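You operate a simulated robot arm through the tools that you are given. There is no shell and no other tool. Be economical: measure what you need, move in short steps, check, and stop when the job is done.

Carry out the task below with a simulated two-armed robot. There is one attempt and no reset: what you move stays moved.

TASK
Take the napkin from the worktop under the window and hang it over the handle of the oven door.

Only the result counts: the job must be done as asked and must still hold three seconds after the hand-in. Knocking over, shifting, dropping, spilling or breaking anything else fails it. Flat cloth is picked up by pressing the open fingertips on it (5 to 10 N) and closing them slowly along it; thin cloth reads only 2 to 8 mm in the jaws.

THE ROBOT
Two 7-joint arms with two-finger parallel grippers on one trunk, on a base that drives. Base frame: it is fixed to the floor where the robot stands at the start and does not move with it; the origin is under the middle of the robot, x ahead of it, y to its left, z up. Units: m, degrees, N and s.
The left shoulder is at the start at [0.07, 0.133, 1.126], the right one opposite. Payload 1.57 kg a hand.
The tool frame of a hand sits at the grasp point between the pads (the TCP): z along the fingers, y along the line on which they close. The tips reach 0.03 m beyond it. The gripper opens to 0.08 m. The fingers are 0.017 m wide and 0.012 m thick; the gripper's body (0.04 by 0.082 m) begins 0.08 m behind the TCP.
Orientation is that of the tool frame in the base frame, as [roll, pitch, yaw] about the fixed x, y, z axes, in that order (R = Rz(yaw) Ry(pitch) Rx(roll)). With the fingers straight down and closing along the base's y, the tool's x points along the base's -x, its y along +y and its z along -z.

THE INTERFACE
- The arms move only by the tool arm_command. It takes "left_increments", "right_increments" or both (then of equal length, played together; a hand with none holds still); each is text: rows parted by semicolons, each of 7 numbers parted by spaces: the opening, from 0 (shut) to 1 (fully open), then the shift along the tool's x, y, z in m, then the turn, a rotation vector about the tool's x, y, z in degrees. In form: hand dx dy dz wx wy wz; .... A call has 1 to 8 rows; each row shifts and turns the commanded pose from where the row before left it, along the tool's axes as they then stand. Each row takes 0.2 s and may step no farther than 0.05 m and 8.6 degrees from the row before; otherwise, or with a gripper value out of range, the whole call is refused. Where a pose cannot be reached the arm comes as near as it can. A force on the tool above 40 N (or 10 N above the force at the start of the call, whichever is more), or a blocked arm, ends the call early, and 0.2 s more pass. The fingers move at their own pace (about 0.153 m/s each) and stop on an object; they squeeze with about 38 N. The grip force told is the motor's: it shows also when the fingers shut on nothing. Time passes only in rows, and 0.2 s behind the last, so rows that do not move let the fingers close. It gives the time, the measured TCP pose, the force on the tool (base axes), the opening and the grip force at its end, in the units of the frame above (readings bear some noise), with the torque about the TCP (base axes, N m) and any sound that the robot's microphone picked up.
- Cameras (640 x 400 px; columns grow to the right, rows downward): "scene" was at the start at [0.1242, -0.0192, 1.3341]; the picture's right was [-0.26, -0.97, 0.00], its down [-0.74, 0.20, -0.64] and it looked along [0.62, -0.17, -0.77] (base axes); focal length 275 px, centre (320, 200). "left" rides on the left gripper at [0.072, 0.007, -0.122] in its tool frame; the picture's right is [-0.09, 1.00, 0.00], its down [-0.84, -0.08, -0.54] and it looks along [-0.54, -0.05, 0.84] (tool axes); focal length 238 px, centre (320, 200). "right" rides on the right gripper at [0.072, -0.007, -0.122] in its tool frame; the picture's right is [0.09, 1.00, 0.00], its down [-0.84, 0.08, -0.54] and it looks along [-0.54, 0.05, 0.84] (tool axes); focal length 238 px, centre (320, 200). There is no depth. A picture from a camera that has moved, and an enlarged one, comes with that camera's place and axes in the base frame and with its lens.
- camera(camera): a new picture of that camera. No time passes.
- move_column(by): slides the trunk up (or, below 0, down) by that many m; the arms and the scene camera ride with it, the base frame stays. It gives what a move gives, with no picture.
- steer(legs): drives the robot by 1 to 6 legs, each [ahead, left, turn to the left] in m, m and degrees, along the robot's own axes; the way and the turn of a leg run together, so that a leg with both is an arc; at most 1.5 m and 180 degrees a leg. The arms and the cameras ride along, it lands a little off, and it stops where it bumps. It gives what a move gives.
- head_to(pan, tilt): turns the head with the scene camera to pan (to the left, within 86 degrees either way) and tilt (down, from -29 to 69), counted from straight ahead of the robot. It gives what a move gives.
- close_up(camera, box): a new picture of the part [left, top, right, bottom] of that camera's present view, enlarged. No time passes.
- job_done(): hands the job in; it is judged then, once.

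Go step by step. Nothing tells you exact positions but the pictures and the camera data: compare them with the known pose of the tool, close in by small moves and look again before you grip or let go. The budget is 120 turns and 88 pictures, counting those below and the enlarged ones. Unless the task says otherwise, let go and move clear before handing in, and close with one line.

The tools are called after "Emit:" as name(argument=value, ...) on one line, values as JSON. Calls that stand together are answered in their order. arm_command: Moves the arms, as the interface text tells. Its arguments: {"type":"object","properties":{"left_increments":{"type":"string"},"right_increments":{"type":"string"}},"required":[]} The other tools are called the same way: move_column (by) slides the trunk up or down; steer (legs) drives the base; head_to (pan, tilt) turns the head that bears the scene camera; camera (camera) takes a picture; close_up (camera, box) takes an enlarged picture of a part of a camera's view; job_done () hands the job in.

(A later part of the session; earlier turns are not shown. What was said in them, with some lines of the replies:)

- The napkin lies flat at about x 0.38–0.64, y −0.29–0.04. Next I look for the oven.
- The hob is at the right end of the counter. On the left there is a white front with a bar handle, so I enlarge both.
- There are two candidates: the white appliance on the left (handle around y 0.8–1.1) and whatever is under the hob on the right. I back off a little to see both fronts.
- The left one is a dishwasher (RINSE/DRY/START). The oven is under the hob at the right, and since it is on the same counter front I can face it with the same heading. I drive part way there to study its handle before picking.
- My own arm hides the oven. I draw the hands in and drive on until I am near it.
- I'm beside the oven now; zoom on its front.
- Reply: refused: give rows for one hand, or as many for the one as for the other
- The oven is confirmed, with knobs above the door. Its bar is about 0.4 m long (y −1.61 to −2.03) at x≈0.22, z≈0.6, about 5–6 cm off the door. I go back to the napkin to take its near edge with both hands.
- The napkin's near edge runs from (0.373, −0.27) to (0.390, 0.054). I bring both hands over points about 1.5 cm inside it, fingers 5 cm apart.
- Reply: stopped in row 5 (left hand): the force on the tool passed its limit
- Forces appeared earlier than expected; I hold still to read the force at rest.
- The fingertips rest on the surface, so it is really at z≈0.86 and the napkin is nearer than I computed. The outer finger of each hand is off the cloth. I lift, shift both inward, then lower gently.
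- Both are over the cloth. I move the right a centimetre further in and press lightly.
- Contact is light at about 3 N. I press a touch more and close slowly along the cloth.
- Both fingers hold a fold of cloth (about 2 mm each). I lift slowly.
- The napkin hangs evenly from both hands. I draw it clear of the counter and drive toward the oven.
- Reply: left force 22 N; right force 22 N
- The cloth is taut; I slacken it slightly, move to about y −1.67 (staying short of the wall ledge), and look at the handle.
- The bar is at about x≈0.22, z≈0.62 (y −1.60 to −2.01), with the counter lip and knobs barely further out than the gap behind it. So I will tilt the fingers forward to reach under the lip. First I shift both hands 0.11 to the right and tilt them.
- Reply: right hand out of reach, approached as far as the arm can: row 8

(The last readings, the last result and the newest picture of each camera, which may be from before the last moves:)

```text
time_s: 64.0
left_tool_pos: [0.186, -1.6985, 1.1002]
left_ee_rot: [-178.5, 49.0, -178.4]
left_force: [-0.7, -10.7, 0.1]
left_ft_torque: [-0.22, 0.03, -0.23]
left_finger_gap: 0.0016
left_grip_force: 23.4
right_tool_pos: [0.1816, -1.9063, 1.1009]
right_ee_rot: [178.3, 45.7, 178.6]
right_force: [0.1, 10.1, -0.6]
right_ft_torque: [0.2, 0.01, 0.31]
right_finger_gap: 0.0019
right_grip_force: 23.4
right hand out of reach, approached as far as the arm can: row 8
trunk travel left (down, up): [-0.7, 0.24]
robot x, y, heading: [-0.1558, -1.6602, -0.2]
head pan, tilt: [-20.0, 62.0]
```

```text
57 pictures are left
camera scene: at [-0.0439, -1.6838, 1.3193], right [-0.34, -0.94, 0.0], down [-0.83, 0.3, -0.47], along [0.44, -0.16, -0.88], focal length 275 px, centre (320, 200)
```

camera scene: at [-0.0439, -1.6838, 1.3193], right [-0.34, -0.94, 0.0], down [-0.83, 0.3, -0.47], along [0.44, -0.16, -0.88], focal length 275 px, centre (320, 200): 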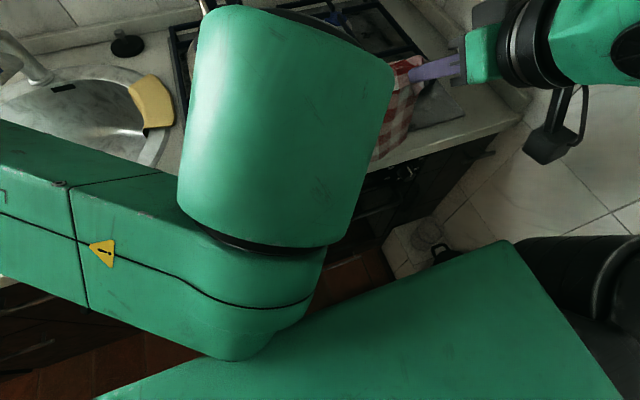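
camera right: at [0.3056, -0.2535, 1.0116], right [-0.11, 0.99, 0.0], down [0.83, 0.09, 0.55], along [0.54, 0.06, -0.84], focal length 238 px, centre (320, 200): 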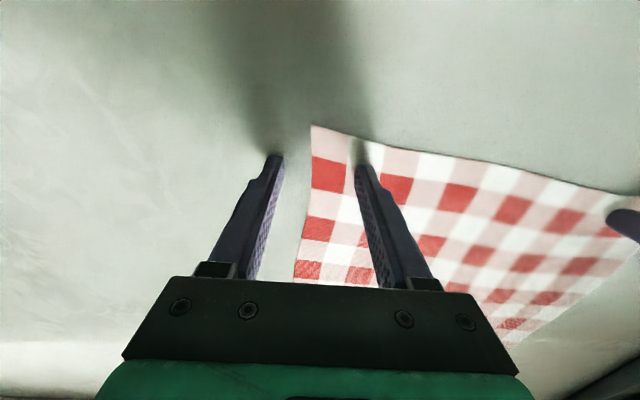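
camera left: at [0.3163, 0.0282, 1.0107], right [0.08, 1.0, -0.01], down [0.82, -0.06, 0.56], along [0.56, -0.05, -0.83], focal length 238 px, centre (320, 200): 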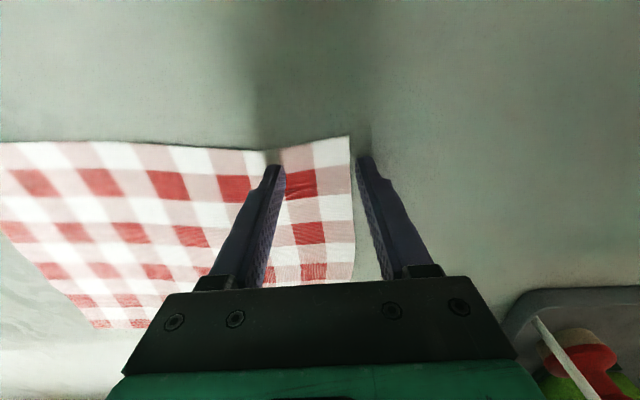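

My left forearm blocks the head's view. There is room to move the base back 6 cm and right 9 cm, so I do that and send the hands forward and left by the same amounts.

Emit:
steer(legs=[[-0.06, -0.09, 0]])

Emit:
arm_command(left_increments="0 -0.01 0.021 0.011 0 0 0;0 -0.01 0.021 0.011 0 0 0;0 -0.01 0.022 0.011 0 0 0;0 -0.01 0.022 0.011 0 0 0;0 0 0 0 0 0 0", right_increments="0 -0.01 0.022 0.011 0 0 0;0 -0.01 0.022 0.011 0 0 0;0 -0.01 0.022 0.011 0 0 0;0 -0.01 0.022 0.011 0 0 0;0 0 0 0 0 -3 0")

Emit:
camera(camera="scene")

```text
time_s: 65.2
left_tool_pos: [0.1265, -1.786, 1.1002]
left_ee_rot: [-178.7, 49.0, -178.7]
left_force: [0.4, -13.7, 0.3]
left_ft_torque: [-0.27, 0.0, -0.26]
left_finger_gap: 0.0019
left_grip_force: 23.4
right_tool_pos: [0.1216, -1.9947, 1.102]
right_ee_rot: [178.5, 45.8, 178.6]
right_force: [0.6, 12.7, -0.6]
right_ft_torque: [0.24, 0.01, 0.3]
right_finger_gap: 0.0019
right_grip_force: 23.4
trunk travel left (down, up): [-0.7, 0.24]
robot x, y, heading: [-0.2163, -1.7537, 0.1]
head pan, tilt: [-20.0, 62.0]
```

```text
time_s: 66.4
left_tool_pos: [0.1558, -1.7497, 1.1117]
left_ee_rot: [-178.7, 49.0, -178.5]
left_force: [1.1, -0.3, -0.3]
left_ft_torque: [0.01, -0.01, 0.04]
left_finger_gap: 0.0019
left_grip_force: 23.0
left hand out of reach, approached as far as the arm can: row 2, 3, 4
right_tool_pos: [0.181, -1.9102, 1.1029]
right_ee_rot: [178.1, 48.9, 178.4]
right_force: [0.2, -0.1, 1.0]
right_ft_torque: [0.01, 0.0, 0.06]
right_finger_gap: 0.0022
right_grip_force: 23.6
trunk travel left (down, up): [-0.7, 0.24]
robot x, y, heading: [-0.2161, -1.7513, 0.2]
head pan, tilt: [-20.0, 62.0]
```

```text
56 pictures are left
camera scene: at [-0.1069, -1.7743, 1.3195], right [-0.34, -0.94, 0.0], down [-0.83, 0.3, -0.47], along [0.44, -0.16, -0.88], focal length 275 px, centre (320, 200)
```

scene: 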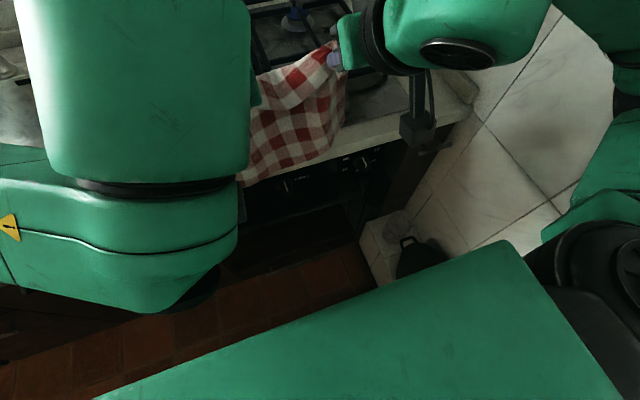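

The left hand hit a joint limit at this height. Lower hands relative to the shoulders should give it room, so I lower both and let the left go to its place.

Emit:
arm_command(left_increments="0 0.0186 0 0.0167 0 0 0;0 0.0186 0 0.0167 0 0 0;0 0.0186 0.005 0.0167 0 0 0;0 0.0153 0.01 0.0204 0 0 0;0 0.0153 0.01 0.0204 0 0 0;0 0.0153 0.008 0.0204 0 0 0;0 0.0153 0.008 0.0204 0 0 0;0 0 0 0 0 0 0", right_increments="0 0.0186 0 0.0167 0 0 0;0 0.0186 0 0.0167 0 0 0;0 0.0186 0 0.0167 0 0 0;0 0.0186 0 0.0167 0 0 0;0 0.0186 0 0.0167 0 0 0;0 0.0186 0 0.0167 0 0 0;0 0.0186 0 0.0167 0 0 0;0 0 0 0 0 0 0")

Emit:
camera(camera="scene")

```text
time_s: 68.2
left_tool_pos: [0.1567, -1.7482, 1.1116]
left_ee_rot: [-178.5, 49.0, -178.3]
left_force: [-0.1, 0.8, -0.8]
left_ft_torque: [0.0, 0.0, -0.01]
left_finger_gap: 0.0016
left_grip_force: 23.3
left hand out of reach, approached as far as the arm can: row 1, 2, 3, 4, 5, 6, 7
right_tool_pos: [0.1805, -1.9033, 1.0322]
right_ee_rot: [179.0, 48.8, 179.7]
right_force: [0.6, -0.6, -0.5]
right_ft_torque: [-0.01, 0.02, 0.03]
right_finger_gap: 0.0021
right_grip_force: 23.9
right hand out of reach, approached as far as the arm can: row 3, 4, 5, 6, 7
trunk travel left (down, up): [-0.7, 0.24]
robot x, y, heading: [-0.2149, -1.7486, 0.2]
head pan, tilt: [-20.0, 62.0]
```

```text
55 pictures are left
camera scene: at [-0.1053, -1.7727, 1.3194], right [-0.34, -0.94, 0.0], down [-0.83, 0.3, -0.47], along [0.44, -0.16, -0.88], focal length 275 px, centre (320, 200)
```

scene: 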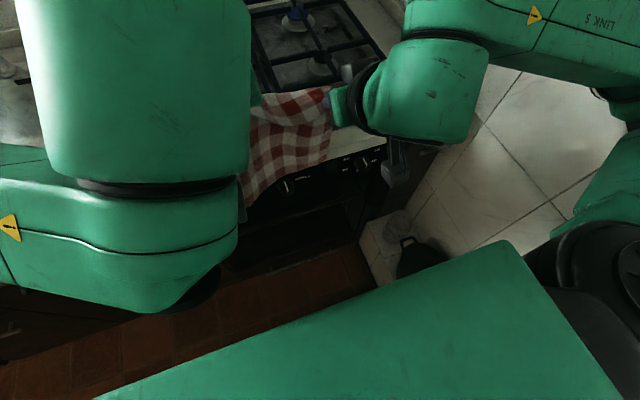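

Lowering with this much tilt runs into joint limits. About 28° of tilt is enough to keep the gripper body clear of the lip, so I turn both hands back by 20° and see where they settle.

Emit:
arm_command(left_increments="0 0 0 0 0 7 0;0 0 0 0 0 7 0;0 0 0 0 0 7 0;0 0 0 0 0 0 0;0 0 0 0 0 0 0", right_increments="0 0 0 0 0 7 0;0 0 0 0 0 7 0;0 0 0 0 0 7 0;0 0 0 0 0 0 0;0 0 0 0 0 0 0")

Emit:
camera(camera="scene")

```text
time_s: 69.4
left_tool_pos: [0.156, -1.7476, 1.1116]
left_ee_rot: [-179.0, 28.0, -179.4]
left_force: [0.0, 0.0, -0.2]
left_ft_torque: [0.0, -0.04, 0.0]
left_finger_gap: 0.0021
left_grip_force: 23.4
right_tool_pos: [0.1816, -1.903, 1.0335]
right_ee_rot: [178.8, 27.6, 179.0]
right_force: [0.8, 0.0, 1.0]
right_ft_torque: [0.0, -0.02, 0.02]
right_finger_gap: 0.0024
right_grip_force: 23.7
trunk travel left (down, up): [-0.7, 0.24]
robot x, y, heading: [-0.2146, -1.7533, 0.0]
head pan, tilt: [-20.0, 62.0]
```

```text
54 pictures are left
camera scene: at [-0.1053, -1.7727, 1.3194], right [-0.34, -0.94, 0.0], down [-0.83, 0.3, -0.47], along [0.44, -0.16, -0.88], focal length 275 px, centre (320, 200)
```

scene: 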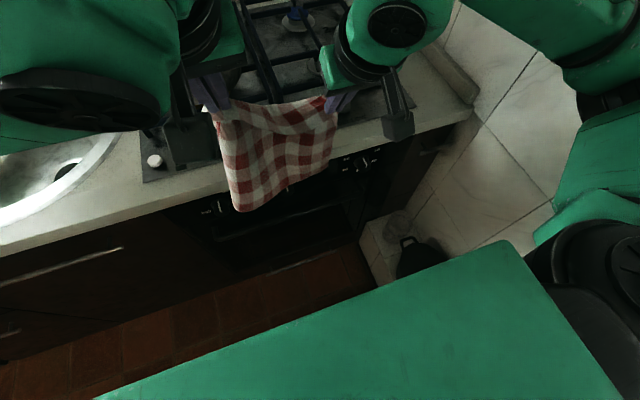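

Good view again. I level the hands and spread the cloth.

Emit:
arm_command(left_increments="0 0.005 0.010 0.02 0 0 0;0 0.005 0.010 0.02 0 0 0;0 0.005 0.011 0.02 0 0 0;0 0.005 0.011 0.02 0 0 0;0 0 0 0 0 0 0")

Emit:
head_to(pan=-5, tilt=55)

Emit:
camera(camera="scene")

```text
time_s: 70.6
left_tool_pos: [0.1766, -1.7067, 1.0299]
left_ee_rot: [-179.1, 28.0, -179.3]
left_force: [0.5, -0.3, -0.4]
left_ft_torque: [0.0, 0.01, -0.03]
left_finger_gap: 0.0017
left_grip_force: 23.3
right_tool_pos: [0.1818, -1.9041, 1.0332]
right_ee_rot: [178.8, 27.8, 179.2]
right_force: [-0.6, -0.8, 0.3]
right_ft_torque: [0.03, 0.02, 0.0]
right_finger_gap: 0.0021
right_grip_force: 23.3
trunk travel left (down, up): [-0.7, 0.24]
robot x, y, heading: [-0.2144, -1.7547, 0.2]
head pan, tilt: [-20.0, 62.0]
```

```text
time_s: 71.4
left_tool_pos: [0.1765, -1.7067, 1.0293]
left_ee_rot: [-179.0, 28.0, -179.4]
left_force: [-0.1, -0.2, 0.2]
left_ft_torque: [0.01, 0.0, 0.0]
left_finger_gap: 0.0019
left_grip_force: 23.7
right_tool_pos: [0.1816, -1.9031, 1.0327]
right_ee_rot: [178.8, 27.8, 179.0]
right_force: [0.5, 0.5, 0.6]
right_ft_torque: [0.03, -0.01, 0.03]
right_finger_gap: 0.0019
right_grip_force: 23.6
trunk travel left (down, up): [-0.7, 0.24]
robot x, y, heading: [-0.2158, -1.7496, 0.2]
head pan, tilt: [-5.0, 55.0]
```

```text
53 pictures are left
camera scene: at [-0.0939, -1.757, 1.3277], right [-0.09, -1.0, 0.0], down [-0.82, 0.07, -0.57], along [0.57, -0.05, -0.82], focal length 275 px, centre (320, 200)
```

scene: 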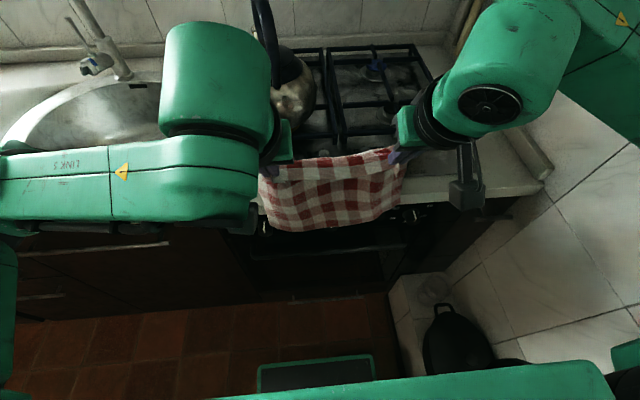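

Emit:
close_up(camera="scene", box=[230, 140, 450, 300])

```text
2.50 times, centred on (340, 220) of scene
camera zoom: at [-0.0939, -1.757, 1.3277], right [-0.09, -1.0, 0.0], down [-0.82, 0.07, -0.57], along [0.57, -0.05, -0.82], focal length 688 px, centre (270, 150)
```

zoom: 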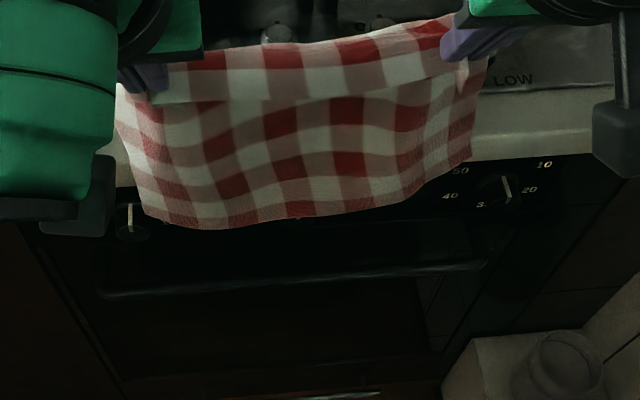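

The lip is at x≈0.244, knob tips at about 0.236, and the bar at about 0.214. So the cloth should go down at x≈0.228. I lower the trunk 0.1 to measure the bar from a lower viewpoint.

Emit:
move_column(by=-0.1)

Emit:
close_up(camera="scene", box=[230, 100, 450, 260])

```text
time_s: 72.7
left_tool_pos: [0.176, -1.7075, 0.9305]
left_ee_rot: [-179.0, 28.0, -179.3]
left_force: [-0.8, 0.7, 0.4]
left_ft_torque: [0.02, 0.02, -0.01]
left_finger_gap: 0.0017
left_grip_force: 23.9
right_tool_pos: [0.1816, -1.9026, 0.9326]
right_ee_rot: [178.7, 27.9, 179.2]
right_force: [-1.0, -0.1, 0.0]
right_ft_torque: [0.02, 0.0, 0.01]
right_finger_gap: 0.0019
right_grip_force: 23.7
trunk travel left (down, up): [-0.6, 0.34]
robot x, y, heading: [-0.2155, -1.7513, 0.1]
head pan, tilt: [-5.0, 55.0]
```

```text
2.50 times, centred on (340, 180) of scene
camera zoom: at [-0.0941, -1.7569, 1.2278], right [-0.09, -1.0, 0.0], down [-0.82, 0.07, -0.57], along [0.57, -0.05, -0.82], focal length 688 px, centre (270, 250)
```

zoom: 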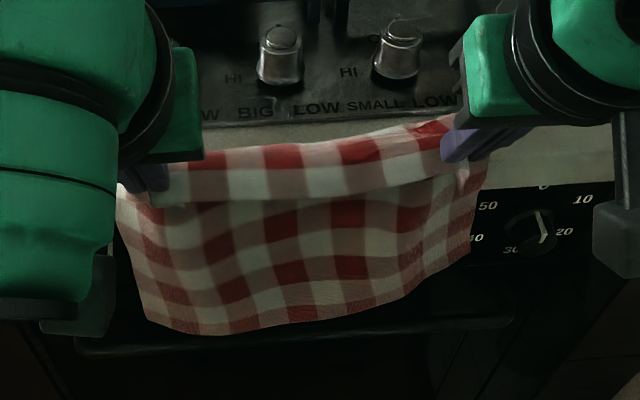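

The bar is best placed at x≈0.216, z≈0.64. The cloth's hem is at about z 0.72. I move the hands forward so the cloth hangs at x≈0.230, and tauten it slightly.

Emit:
arm_command(left_increments="0 -0.0088 0.002 0.0047 0 0 0;0 -0.0088 0.002 0.0047 0 0 0;0 -0.0088 0.001 0.0047 0 0 0;0 -0.0088 0 0.0047 0 0 0;0 0 0 0 0 0 0;0 0 0 0 0 0 0;0 0 0 0 0 0 0", right_increments="0 -0.0076 -0.001 0.004 0 0 0;0 -0.0076 -0.001 0.004 0 0 0;0 -0.0076 -0.001 0.004 0 0 0;0 -0.0077 0 0.0042 0 0 0;0 0 0 0 0 0 0;0 0 0 0 0 0 0;0 0 0 0 0 0 0")

Emit:
move_column(by=-0.05)

Emit:
head_to(pan=-5, tilt=50)

Emit:
close_up(camera="scene", box=[230, 100, 450, 260])

```text
time_s: 74.3
left_tool_pos: [0.2158, -1.7005, 0.9296]
left_ee_rot: [-179.0, 28.0, -179.3]
left_force: [0.0, -5.0, 0.7]
left_ft_torque: [-0.12, -0.05, -0.04]
left_finger_gap: 0.0016
left_grip_force: 23.7
right_tool_pos: [0.2175, -1.9057, 0.9327]
right_ee_rot: [178.6, 27.8, 179.2]
right_force: [0.1, 4.4, -0.4]
right_ft_torque: [0.12, 0.02, 0.09]
right_finger_gap: 0.002
right_grip_force: 23.6
trunk travel left (down, up): [-0.6, 0.34]
robot x, y, heading: [-0.2167, -1.7577, 0.1]
head pan, tilt: [-5.0, 55.0]
```

```text
time_s: 75.2
left_tool_pos: [0.2105, -1.7025, 0.886]
left_ee_rot: [-178.8, 28.9, -179.1]
left_force: [-9.1, -4.1, 29.6]
left_ft_torque: [0.0, -0.32, -0.05]
left_finger_gap: 0.0018
left_grip_force: 23.4
right_tool_pos: [0.2106, -1.906, 0.8868]
right_ee_rot: [178.7, 28.3, 179.1]
right_force: [-2.8, 4.2, 8.0]
right_ft_torque: [0.15, -0.08, 0.07]
right_finger_gap: 0.0022
right_grip_force: 23.3
trunk travel left (down, up): [-0.55, 0.39]
robot x, y, heading: [-0.2184, -1.7551, 0.1]
head pan, tilt: [-5.0, 55.0]
```

```text
time_s: 75.9
left_tool_pos: [0.2104, -1.7014, 0.8849]
left_ee_rot: [-178.8, 28.9, -179.0]
left_force: [-9.1, -4.8, 38.1]
left_ft_torque: [-0.03, -0.45, -0.05]
left_finger_gap: 0.0018
left_grip_force: 23.7
right_tool_pos: [0.2104, -1.906, 0.886]
right_ee_rot: [178.7, 28.3, 179.1]
right_force: [-1.4, 5.8, 10.3]
right_ft_torque: [0.14, -0.14, 0.08]
right_finger_gap: 0.0019
right_grip_force: 23.3
trunk travel left (down, up): [-0.55, 0.39]
robot x, y, heading: [-0.2157, -1.7509, -0.1]
head pan, tilt: [-5.0, 50.0]
```

```text
2.50 times, centred on (340, 180) of scene
camera zoom: at [-0.0982, -1.7574, 1.1855], right [-0.09, -1.0, 0.0], down [-0.76, 0.07, -0.65], along [0.65, -0.06, -0.76], focal length 688 px, centre (270, 250)
```

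zoom: 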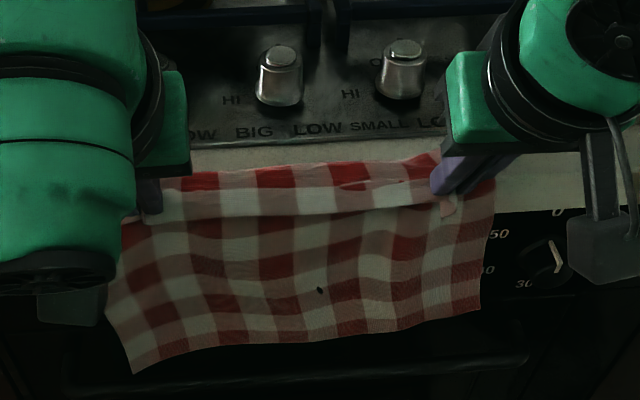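

The fingertips touched the counter edge, so the lip is really nearer, at about x 0.23. I raise again, come back 13 mm, and go down in front of it.

Emit:
move_column(by=0.05)

Emit:
arm_command(left_increments="0 0.0115 0 -0.0061 0 0 0;0 0 0 0 0 0 0;0 0 0 0 0 0 0", right_increments="0 0.0125 0 -0.0066 0 0 0;0 0 0 0 0 0 0;0 0 0 0 0 0 0")

Emit:
move_column(by=-0.07)

Emit:
close_up(camera="scene", box=[230, 100, 450, 260])

```text
time_s: 76.8
left_tool_pos: [0.2166, -1.7007, 0.9282]
left_ee_rot: [-179.1, 27.9, -179.4]
left_force: [-0.5, -5.8, 0.6]
left_ft_torque: [-0.13, 0.0, -0.06]
left_finger_gap: 0.0017
left_grip_force: 23.7
right_tool_pos: [0.2181, -1.9066, 0.9325]
right_ee_rot: [178.7, 27.9, 179.1]
right_force: [-0.6, 5.4, -0.1]
right_ft_torque: [0.11, 0.0, 0.07]
right_finger_gap: 0.0022
right_grip_force: 24.2
trunk travel left (down, up): [-0.6, 0.34]
robot x, y, heading: [-0.2136, -1.7523, 0.2]
head pan, tilt: [-5.0, 50.0]
```

```text
time_s: 77.6
left_tool_pos: [0.2034, -1.7014, 0.9297]
left_ee_rot: [-179.0, 28.0, -179.3]
left_force: [0.6, -4.9, -0.5]
left_ft_torque: [-0.11, -0.01, -0.02]
left_finger_gap: 0.0014
left_grip_force: 23.3
right_tool_pos: [0.2017, -1.9069, 0.9344]
right_ee_rot: [178.8, 27.8, 179.1]
right_force: [-0.2, 5.0, -0.1]
right_ft_torque: [0.12, -0.02, 0.1]
right_finger_gap: 0.0019
right_grip_force: 23.9
trunk travel left (down, up): [-0.6, 0.34]
robot x, y, heading: [-0.2153, -1.7529, -0.0]
head pan, tilt: [-5.0, 50.0]
```

```text
time_s: 78.7
left_tool_pos: [0.2023, -1.7016, 0.8597]
left_ee_rot: [-179.0, 27.9, -179.3]
left_force: [-0.3, -3.7, 0.0]
left_ft_torque: [-0.14, 0.0, -0.06]
left_finger_gap: 0.002
left_grip_force: 23.9
right_tool_pos: [0.2026, -1.9068, 0.8625]
right_ee_rot: [178.8, 27.8, 179.1]
right_force: [-1.1, 3.7, 0.1]
right_ft_torque: [0.12, 0.03, 0.1]
right_finger_gap: 0.0022
right_grip_force: 23.6
trunk travel left (down, up): [-0.53, 0.41]
robot x, y, heading: [-0.2136, -1.7511, 0.0]
head pan, tilt: [-5.0, 50.0]
```

```text
2.50 times, centred on (340, 180) of scene
camera zoom: at [-0.0894, -1.7573, 1.1643], right [-0.09, -1.0, 0.0], down [-0.76, 0.07, -0.64], along [0.64, -0.06, -0.77], focal length 688 px, centre (270, 250)
```

zoom: 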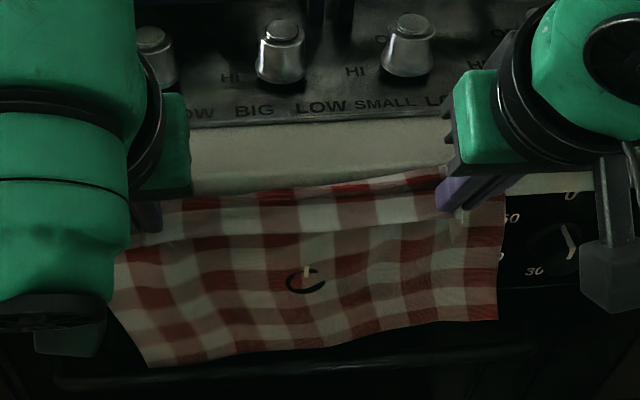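

The hem is now just above the bar. I lower another 3 cm and check on which side of the bar it goes.

Emit:
move_column(by=-0.03)

Emit:
close_up(camera="scene", box=[230, 100, 450, 260])

```text
time_s: 79.5
left_tool_pos: [0.2019, -1.7028, 0.8295]
left_ee_rot: [-179.1, 28.0, -179.3]
left_force: [0.5, -4.6, -0.1]
left_ft_torque: [-0.12, -0.01, -0.06]
left_finger_gap: 0.0019
left_grip_force: 23.9
right_tool_pos: [0.2033, -1.9072, 0.8327]
right_ee_rot: [178.9, 27.7, 179.1]
right_force: [0.1, 4.5, -0.1]
right_ft_torque: [0.13, -0.01, 0.1]
right_finger_gap: 0.0019
right_grip_force: 23.7
trunk travel left (down, up): [-0.5, 0.44]
robot x, y, heading: [-0.2138, -1.7518, -0.0]
head pan, tilt: [-5.0, 50.0]
```

```text
2.50 times, centred on (340, 180) of scene
camera zoom: at [-0.0894, -1.7573, 1.1342], right [-0.09, -1.0, 0.0], down [-0.76, 0.07, -0.64], along [0.64, -0.06, -0.77], focal length 688 px, centre (270, 250)
```

zoom: 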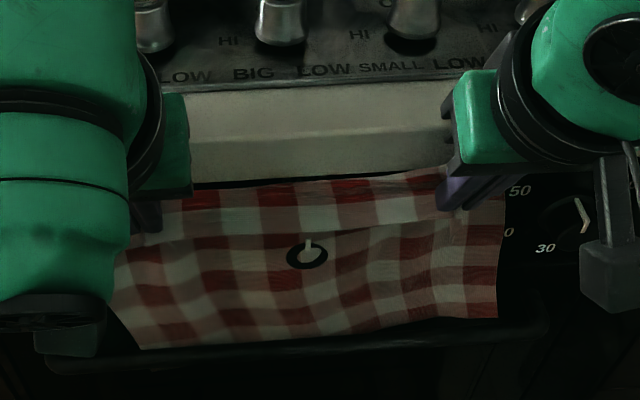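

Emit:
close_up(camera="scene", box=[250, 200, 430, 260])

Emit:
move_column(by=-0.03)

Emit:
close_up(camera="scene", box=[240, 120, 440, 260])

```text
3.56 times, centred on (340, 230) of scene
camera zoom: at [-0.0894, -1.7573, 1.1342], right [-0.09, -1.0, 0.0], down [-0.76, 0.07, -0.64], along [0.64, -0.06, -0.77], focal length 979 px, centre (249, 93)
```

zoom: 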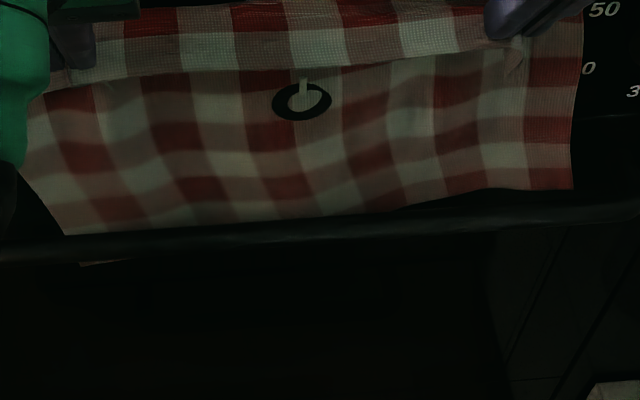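

```text
time_s: 80.2
left_tool_pos: [0.2034, -1.7009, 0.8006]
left_ee_rot: [-179.0, 28.0, -179.2]
left_force: [-1.6, -4.7, 0.7]
left_ft_torque: [-0.16, -0.02, -0.09]
left_finger_gap: 0.0016
left_grip_force: 23.6
right_tool_pos: [0.2031, -1.9064, 0.8033]
right_ee_rot: [178.8, 27.8, 179.2]
right_force: [0.3, 5.2, -0.5]
right_ft_torque: [0.1, 0.0, 0.12]
right_finger_gap: 0.0021
right_grip_force: 23.2
trunk travel left (down, up): [-0.47, 0.47]
robot x, y, heading: [-0.2168, -1.7524, -0.1]
head pan, tilt: [-5.0, 50.0]
```

```text
2.86 times, centred on (340, 190) of scene
camera zoom: at [-0.0893, -1.7573, 1.1042], right [-0.09, -1.0, 0.0], down [-0.76, 0.07, -0.64], along [0.64, -0.06, -0.77], focal length 787 px, centre (263, 229)
```

zoom: 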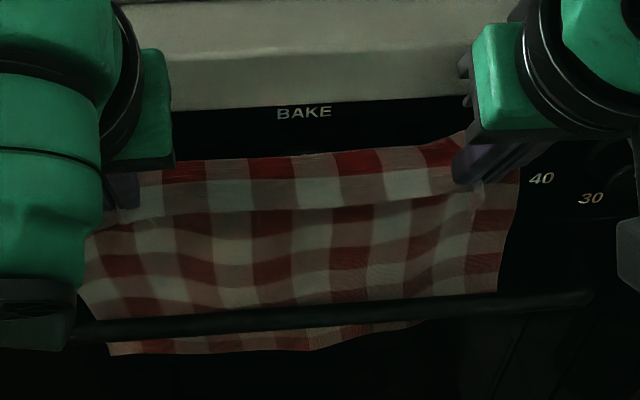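

The cloth is going down behind the bar, just as needed. I keep lowering.

Emit:
move_column(by=-0.05)

Emit:
close_up(camera="scene", box=[230, 100, 450, 260])

```text
time_s: 81.1
left_tool_pos: [0.2036, -1.7015, 0.7502]
left_ee_rot: [-179.1, 27.9, -179.2]
left_force: [-1.2, -4.9, -0.3]
left_ft_torque: [-0.15, -0.04, -0.06]
left_finger_gap: 0.0015
left_grip_force: 23.3
right_tool_pos: [0.2026, -1.9063, 0.7527]
right_ee_rot: [178.8, 27.8, 179.1]
right_force: [0.4, 4.5, -0.4]
right_ft_torque: [0.15, -0.03, 0.12]
right_finger_gap: 0.002
right_grip_force: 23.0
trunk travel left (down, up): [-0.42, 0.52]
robot x, y, heading: [-0.2155, -1.7526, -0.0]
head pan, tilt: [-5.0, 50.0]
```

```text
2.50 times, centred on (340, 180) of scene
camera zoom: at [-0.0893, -1.7573, 1.0542], right [-0.09, -1.0, 0.0], down [-0.76, 0.07, -0.64], along [0.64, -0.06, -0.77], focal length 688 px, centre (270, 250)
```

zoom: 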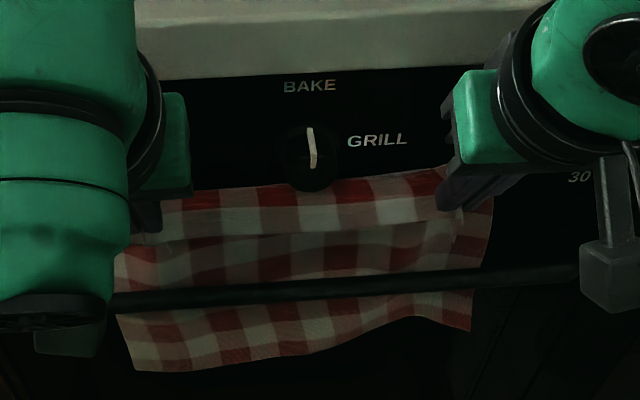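

Emit:
move_column(by=-0.03)

Emit:
close_up(camera="scene", box=[230, 100, 450, 260])

```text
time_s: 81.9
left_tool_pos: [0.2029, -1.7027, 0.7197]
left_ee_rot: [-179.0, 27.8, -179.3]
left_force: [0.0, -4.7, 0.5]
left_ft_torque: [-0.12, -0.05, -0.06]
left_finger_gap: 0.0017
left_grip_force: 23.4
right_tool_pos: [0.2027, -1.9054, 0.7232]
right_ee_rot: [178.8, 27.8, 179.1]
right_force: [0.2, 4.3, -0.1]
right_ft_torque: [0.13, 0.03, 0.06]
right_finger_gap: 0.0019
right_grip_force: 23.6
trunk travel left (down, up): [-0.39, 0.55]
robot x, y, heading: [-0.2148, -1.7502, 0.1]
head pan, tilt: [-5.0, 50.0]
```

```text
2.50 times, centred on (340, 180) of scene
camera zoom: at [-0.0893, -1.7573, 1.0242], right [-0.09, -1.0, 0.0], down [-0.76, 0.07, -0.64], along [0.64, -0.06, -0.77], focal length 688 px, centre (270, 250)
```

zoom: 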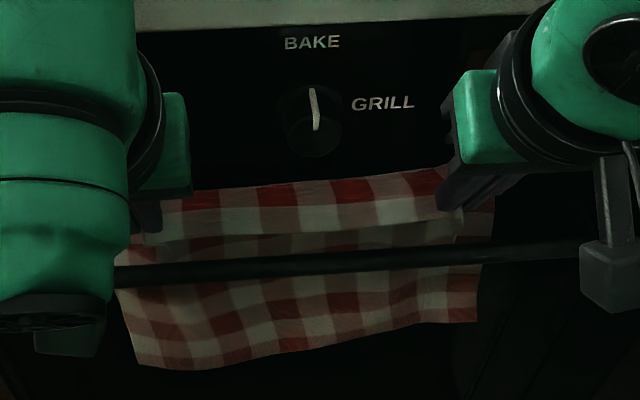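

The bar is now about 4 cm below the grip, with most of the cloth behind it. I bring the hands back over the bar toward me, then down in front.

Emit:
arm_command(left_increments="0 0.0147 0 -0.0078 0 0 0;0 0.0147 0 -0.0078 0 0 0;0 0.0147 0 -0.0078 0 0 0;0 0.009 0 -0.0047 0 0 0;0 0 0 0 0 0 0", right_increments="0 0.0147 0 -0.0078 0 0 0;0 0.0147 0 -0.0078 0 0 0;0 0.0147 0 -0.0078 0 0 0;0 0.009 0 -0.0047 0 0 0;0 0 0 0 0 0 0")

Emit:
move_column(by=-0.06)

Emit:
close_up(camera="scene", box=[230, 100, 450, 260])

```text
time_s: 83.1
left_tool_pos: [0.17, -1.7011, 0.7198]
left_ee_rot: [-179.0, 28.0, -179.4]
left_force: [0.8, -5.5, -0.1]
left_ft_torque: [-0.14, 0.02, -0.1]
left_finger_gap: 0.0016
left_grip_force: 23.6
left hand out of reach, approached as far as the arm can: row 3, 4
right_tool_pos: [0.142, -1.9071, 0.7226]
right_ee_rot: [178.6, 27.8, 179.1]
right_force: [0.6, 5.4, -0.1]
right_ft_torque: [0.16, -0.02, 0.08]
right_finger_gap: 0.0018
right_grip_force: 22.7
trunk travel left (down, up): [-0.39, 0.55]
robot x, y, heading: [-0.2194, -1.7525, 0.1]
head pan, tilt: [-5.0, 50.0]
```

```text
time_s: 84.1
left_tool_pos: [0.1698, -1.7018, 0.6596]
left_ee_rot: [-179.0, 28.0, -179.3]
left_force: [-0.6, -5.6, 0.7]
left_ft_torque: [-0.16, 0.03, -0.11]
left_finger_gap: 0.0017
left_grip_force: 23.7
right_tool_pos: [0.1426, -1.9061, 0.6641]
right_ee_rot: [178.6, 27.8, 179.1]
right_force: [0.9, 5.2, 0.2]
right_ft_torque: [0.1, -0.02, 0.13]
right_finger_gap: 0.002
right_grip_force: 23.7
trunk travel left (down, up): [-0.33, 0.61]
robot x, y, heading: [-0.2191, -1.7501, 0.2]
head pan, tilt: [-5.0, 50.0]
```

```text
2.50 times, centred on (340, 180) of scene
camera zoom: at [-0.0893, -1.7573, 0.9643], right [-0.09, -1.0, 0.0], down [-0.76, 0.07, -0.64], along [0.64, -0.06, -0.77], focal length 688 px, centre (270, 250)
```

zoom: 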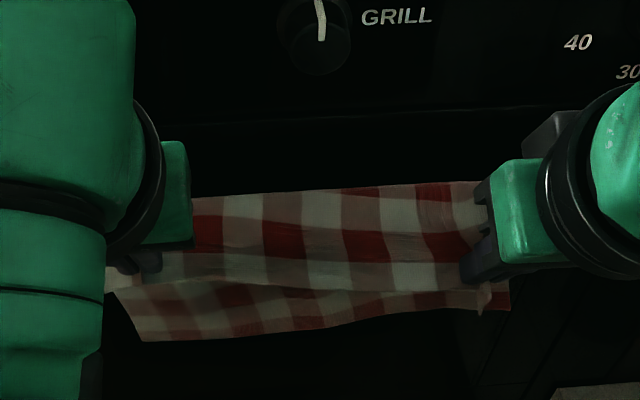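

The napkin now lies over the bar. I back the base 2 cm for clearance and lower the front edge another 5 cm.

Emit:
steer(legs=[[-0.02, 0, 0]])

Emit:
move_column(by=-0.05)

Emit:
camera(camera="scene")

```text
time_s: 84.9
left_tool_pos: [0.1488, -1.7021, 0.6587]
left_ee_rot: [-179.1, 28.1, -179.3]
left_force: [-0.3, -5.7, 0.5]
left_ft_torque: [-0.13, 0.0, -0.1]
left_finger_gap: 0.0017
left_grip_force: 23.4
right_tool_pos: [0.1233, -1.9072, 0.6637]
right_ee_rot: [178.7, 27.8, 179.1]
right_force: [-0.5, 6.6, 0.4]
right_ft_torque: [0.18, -0.02, 0.12]
right_finger_gap: 0.002
right_grip_force: 23.0
trunk travel left (down, up): [-0.33, 0.61]
robot x, y, heading: [-0.2336, -1.7527, 0.0]
head pan, tilt: [-5.0, 50.0]
```

```text
time_s: 85.8
left_tool_pos: [0.1489, -1.7027, 0.6111]
left_ee_rot: [-178.9, 28.0, -179.4]
left_force: [-0.2, -5.3, 0.0]
left_ft_torque: [-0.13, 0.02, -0.12]
left_finger_gap: 0.0017
left_grip_force: 23.4
right_tool_pos: [0.1221, -1.9073, 0.6128]
right_ee_rot: [178.8, 27.8, 179.0]
right_force: [1.4, 5.1, 0.2]
right_ft_torque: [0.11, -0.02, 0.11]
right_finger_gap: 0.0018
right_grip_force: 23.9
trunk travel left (down, up): [-0.28, 0.66]
robot x, y, heading: [-0.2357, -1.7522, 0.2]
head pan, tilt: [-5.0, 50.0]
```

```text
42 pictures are left
camera scene: at [-0.1092, -1.7574, 0.9142], right [-0.09, -1.0, 0.0], down [-0.76, 0.07, -0.64], along [0.64, -0.06, -0.77], focal length 275 px, centre (320, 200)
```

scene: 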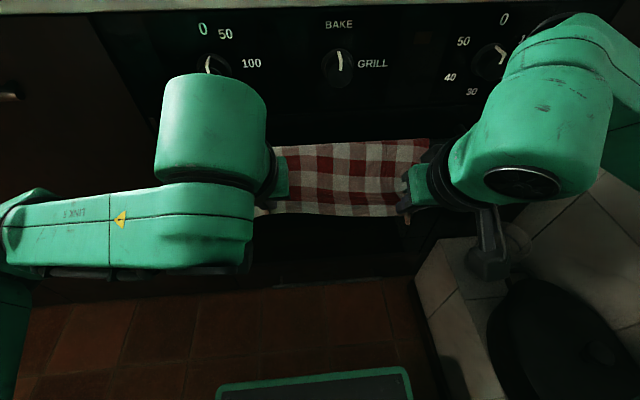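

Emit:
close_up(camera="scene", box=[240, 120, 450, 240])

Emit:
camera(camera="right")

```text
3.05 times, centred on (345, 180) of scene
camera zoom: at [-0.1092, -1.7574, 0.9142], right [-0.09, -1.0, 0.0], down [-0.76, 0.07, -0.64], along [0.64, -0.06, -0.77], focal length 839 px, centre (244, 261)
```

zoom: 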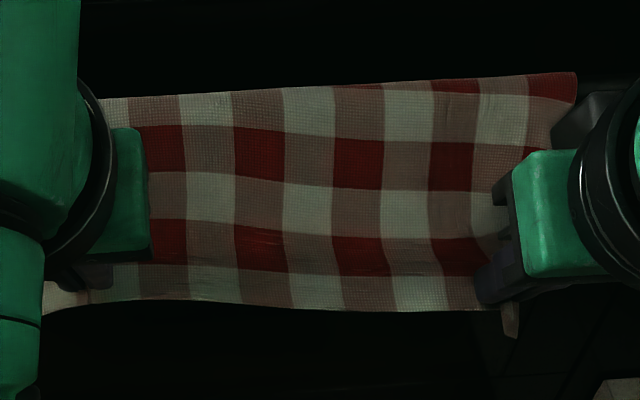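

```text
40 pictures are left
camera right: at [0.0025, -1.9127, 0.6865], right [-0.08, 1.0, -0.02], down [0.49, 0.06, 0.87], along [0.87, 0.06, -0.49], focal length 238 px, centre (320, 200)
```

right: 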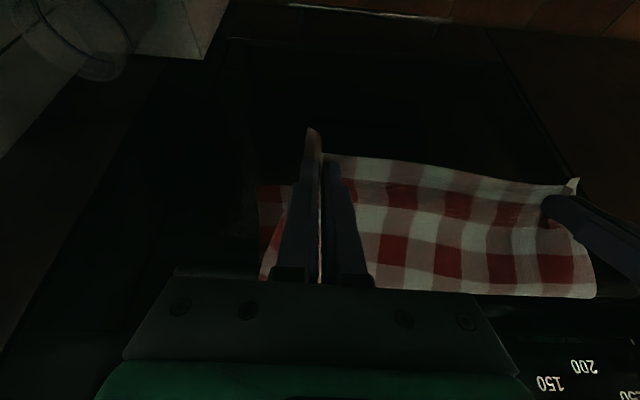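

The cloth is draped over the bar about half and half. I relax the tension and open the fingers gently.

Emit:
arm_command(left_increments="0 0 -0.003 0 0 0 0;0 0 0 0 0 0 0;0.05 0 0 0 0 0 0;0.1 0 0 0 0 0 0;0.2 0 0 0 0 0 0;0.3 0 0 0 0 0 0;0.4 0 0 0 0 0 0;0.4 0 0 0 0 0 0", right_increments="0 0 0.003 0 0 0 0;0 0 0 0 0 0 0;0.05 0 0 0 0 0 0;0.1 0 0 0 0 0 0;0.2 0 0 0 0 0 0;0.3 0 0 0 0 0 0;0.4 0 0 0 0 0 0;0.4 0 0 0 0 0 0")

Emit:
close_up(camera="scene", box=[240, 120, 450, 240])

Emit:
camera(camera="right")

Emit:
camera(camera="left")

```text
time_s: 87.6
left_tool_pos: [0.1493, -1.7056, 0.6095]
left_ee_rot: [-179.1, 28.0, -179.4]
left_force: [0.4, 0.0, -0.1]
left_ft_torque: [0.01, 0.01, 0.0]
left_finger_gap: 0.0318
left_grip_force: 0.1
right_tool_pos: [0.1233, -1.9038, 0.6133]
right_ee_rot: [178.7, 27.8, 179.1]
right_force: [0.2, 0.4, 0.5]
right_ft_torque: [-0.03, 0.01, 0.01]
right_finger_gap: 0.0322
right_grip_force: 0.0
trunk travel left (down, up): [-0.28, 0.66]
robot x, y, heading: [-0.2333, -1.7546, -0.1]
head pan, tilt: [-5.0, 50.0]
```

```text
3.05 times, centred on (345, 180) of scene
camera zoom: at [-0.109, -1.7574, 0.9142], right [-0.09, -1.0, 0.0], down [-0.76, 0.07, -0.64], along [0.64, -0.06, -0.77], focal length 839 px, centre (244, 261)
```

zoom: 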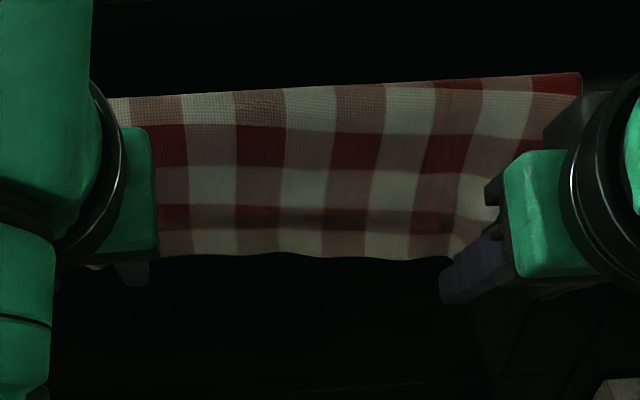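

```text
38 pictures are left
camera right: at [0.0026, -1.9098, 0.6866], right [-0.08, 1.0, -0.02], down [0.49, 0.06, 0.87], along [0.87, 0.06, -0.49], focal length 238 px, centre (320, 200)
```

right: 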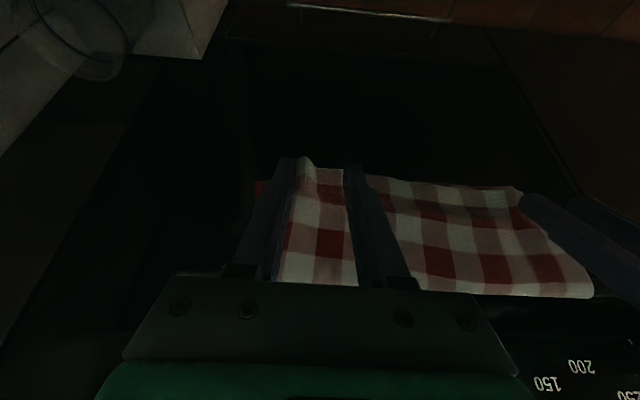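

```text
37 pictures are left
camera left: at [0.0291, -1.6977, 0.6836], right [0.08, 1.0, 0.03], down [0.48, -0.06, 0.87], along [0.87, -0.05, -0.49], focal length 238 px, centre (320, 200)
```

left: 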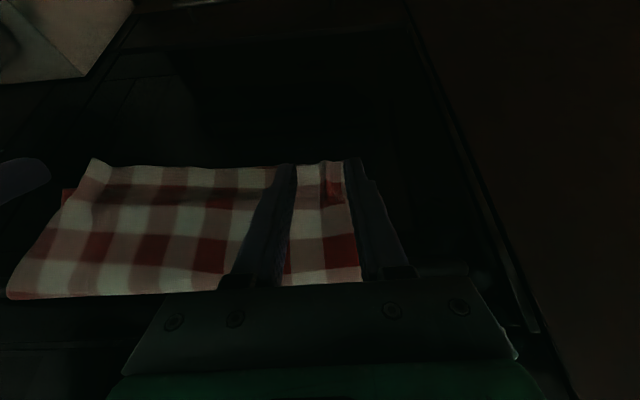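

Released, and the cloth stays draped over the bar. I back off slightly and rise clear.

Emit:
steer(legs=[[-0.02, 0, 0]])

Emit:
move_column(by=0.25)

Emit:
camera(camera="scene")

Emit:
close_up(camera="scene", box=[220, 180, 480, 360])

```text
time_s: 88.4
left_tool_pos: [0.1292, -1.7052, 0.6093]
left_ee_rot: [-179.0, 27.9, -179.4]
left_force: [-0.2, -0.3, -0.3]
left_ft_torque: [-0.01, -0.03, 0.0]
left_finger_gap: 0.0319
left_grip_force: 0.0
right_tool_pos: [0.1024, -1.9043, 0.6127]
right_ee_rot: [178.7, 27.9, 179.2]
right_force: [0.0, 1.1, -0.2]
right_ft_torque: [0.01, 0.01, 0.0]
right_finger_gap: 0.0319
right_grip_force: 0.1
trunk travel left (down, up): [-0.28, 0.66]
robot x, y, heading: [-0.2515, -1.7554, 0.3]
head pan, tilt: [-5.0, 50.0]
```

```text
time_s: 91.0
left_tool_pos: [0.129, -1.7043, 0.8604]
left_ee_rot: [-179.0, 28.0, -179.4]
left_force: [-0.3, -0.1, 0.1]
left_ft_torque: [-0.04, 0.0, 0.0]
left_finger_gap: 0.0317
left_grip_force: 0.1
right_tool_pos: [0.1039, -1.9043, 0.8633]
right_ee_rot: [178.8, 27.8, 179.1]
right_force: [0.3, 0.1, 0.4]
right_ft_torque: [-0.02, 0.01, -0.01]
right_finger_gap: 0.0322
right_grip_force: 0.0
trunk travel left (down, up): [-0.53, 0.41]
robot x, y, heading: [-0.258, -1.7541, 0.2]
head pan, tilt: [-5.0, 50.0]
```

```text
36 pictures are left
camera scene: at [-0.1289, -1.7575, 1.1642], right [-0.09, -1.0, 0.0], down [-0.76, 0.07, -0.64], along [0.64, -0.06, -0.77], focal length 275 px, centre (320, 200)
```

scene: 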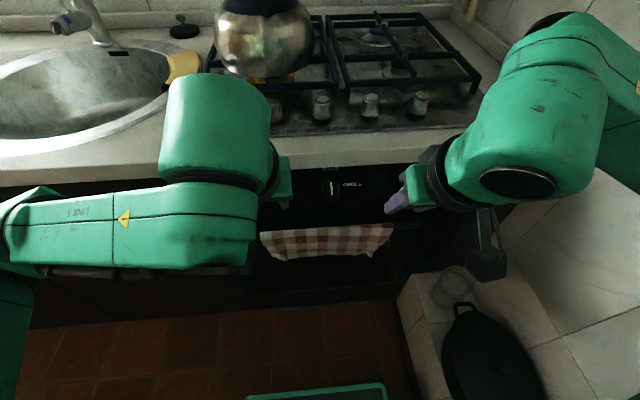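

```text
2.22 times, centred on (350, 270) of scene
camera zoom: at [-0.1289, -1.7575, 1.1642], right [-0.09, -1.0, 0.0], down [-0.76, 0.07, -0.64], along [0.64, -0.06, -0.77], focal length 612 px, centre (253, 44)
```

zoom: 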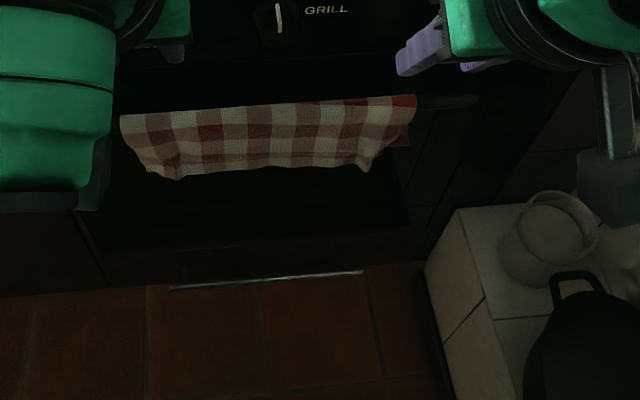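

The napkin hangs over the oven handle, and the hands are clear. I wait a moment and look once more for slippage.

Emit:
move_column(by=0.1)

Emit:
arm_command(left_increments="0.4 0 0 0 0 0 0;0.4 0 0 0 0 0 0;0.4 0 0 0 0 0 0;0.4 0 0 0 0 0 0;0.4 0 0 0 0 0 0;0.4 0 0 0 0 0 0;0.4 0 0 0 0 0 0;0.4 0 0 0 0 0 0")

Emit:
close_up(camera="scene", box=[220, 180, 480, 360])

```text
time_s: 92.3
left_tool_pos: [0.1312, -1.7047, 0.9604]
left_ee_rot: [-179.0, 28.0, -179.3]
left_force: [-0.3, 0.5, -0.2]
left_ft_torque: [-0.01, -0.01, -0.04]
left_finger_gap: 0.0321
left_grip_force: 0.1
right_tool_pos: [0.1037, -1.904, 0.9629]
right_ee_rot: [178.7, 27.8, 179.1]
right_force: [-0.5, -0.2, -0.1]
right_ft_torque: [0.0, 0.02, 0.0]
right_finger_gap: 0.032
right_grip_force: 0.1
trunk travel left (down, up): [-0.63, 0.31]
robot x, y, heading: [-0.2544, -1.7535, -0.2]
head pan, tilt: [-5.0, 50.0]
```

```text
time_s: 94.1
left_tool_pos: [0.1297, -1.7047, 0.9596]
left_ee_rot: [-179.0, 28.0, -179.3]
left_force: [-0.1, 0.3, 0.5]
left_ft_torque: [0.03, 0.02, 0.01]
left_finger_gap: 0.0322
left_grip_force: 0.1
right_tool_pos: [0.1029, -1.9044, 0.9634]
right_ee_rot: [178.7, 27.8, 179.1]
right_force: [0.7, 0.7, -0.4]
right_ft_torque: [0.03, 0.02, -0.01]
right_finger_gap: 0.0319
right_grip_force: 0.0
trunk travel left (down, up): [-0.63, 0.31]
robot x, y, heading: [-0.2586, -1.7505, 0.4]
head pan, tilt: [-5.0, 50.0]
```

```text
2.22 times, centred on (350, 270) of scene
camera zoom: at [-0.129, -1.7575, 1.2642], right [-0.09, -1.0, 0.0], down [-0.76, 0.07, -0.64], along [0.64, -0.06, -0.77], focal length 612 px, centre (253, 44)
```

zoom: 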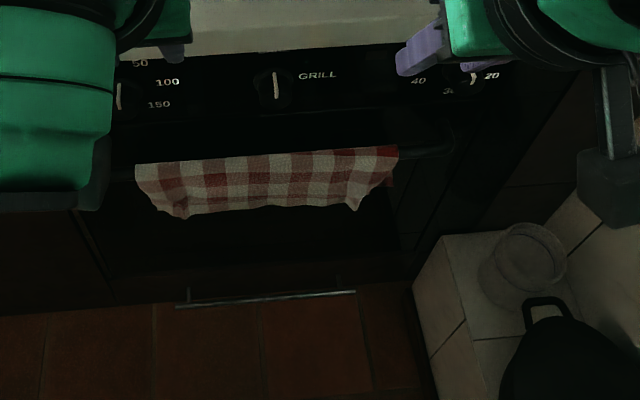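

The napkin hangs still over the bar, the knobs look undisturbed and both hands are clear, so I hand in.

Emit:
job_done()

```text
The job is handed in.
```

The napkin is draped over the oven door handle, with part of it in front of the bar and part behind. It stayed in place once I let go, and both hands were clear when I handed in.
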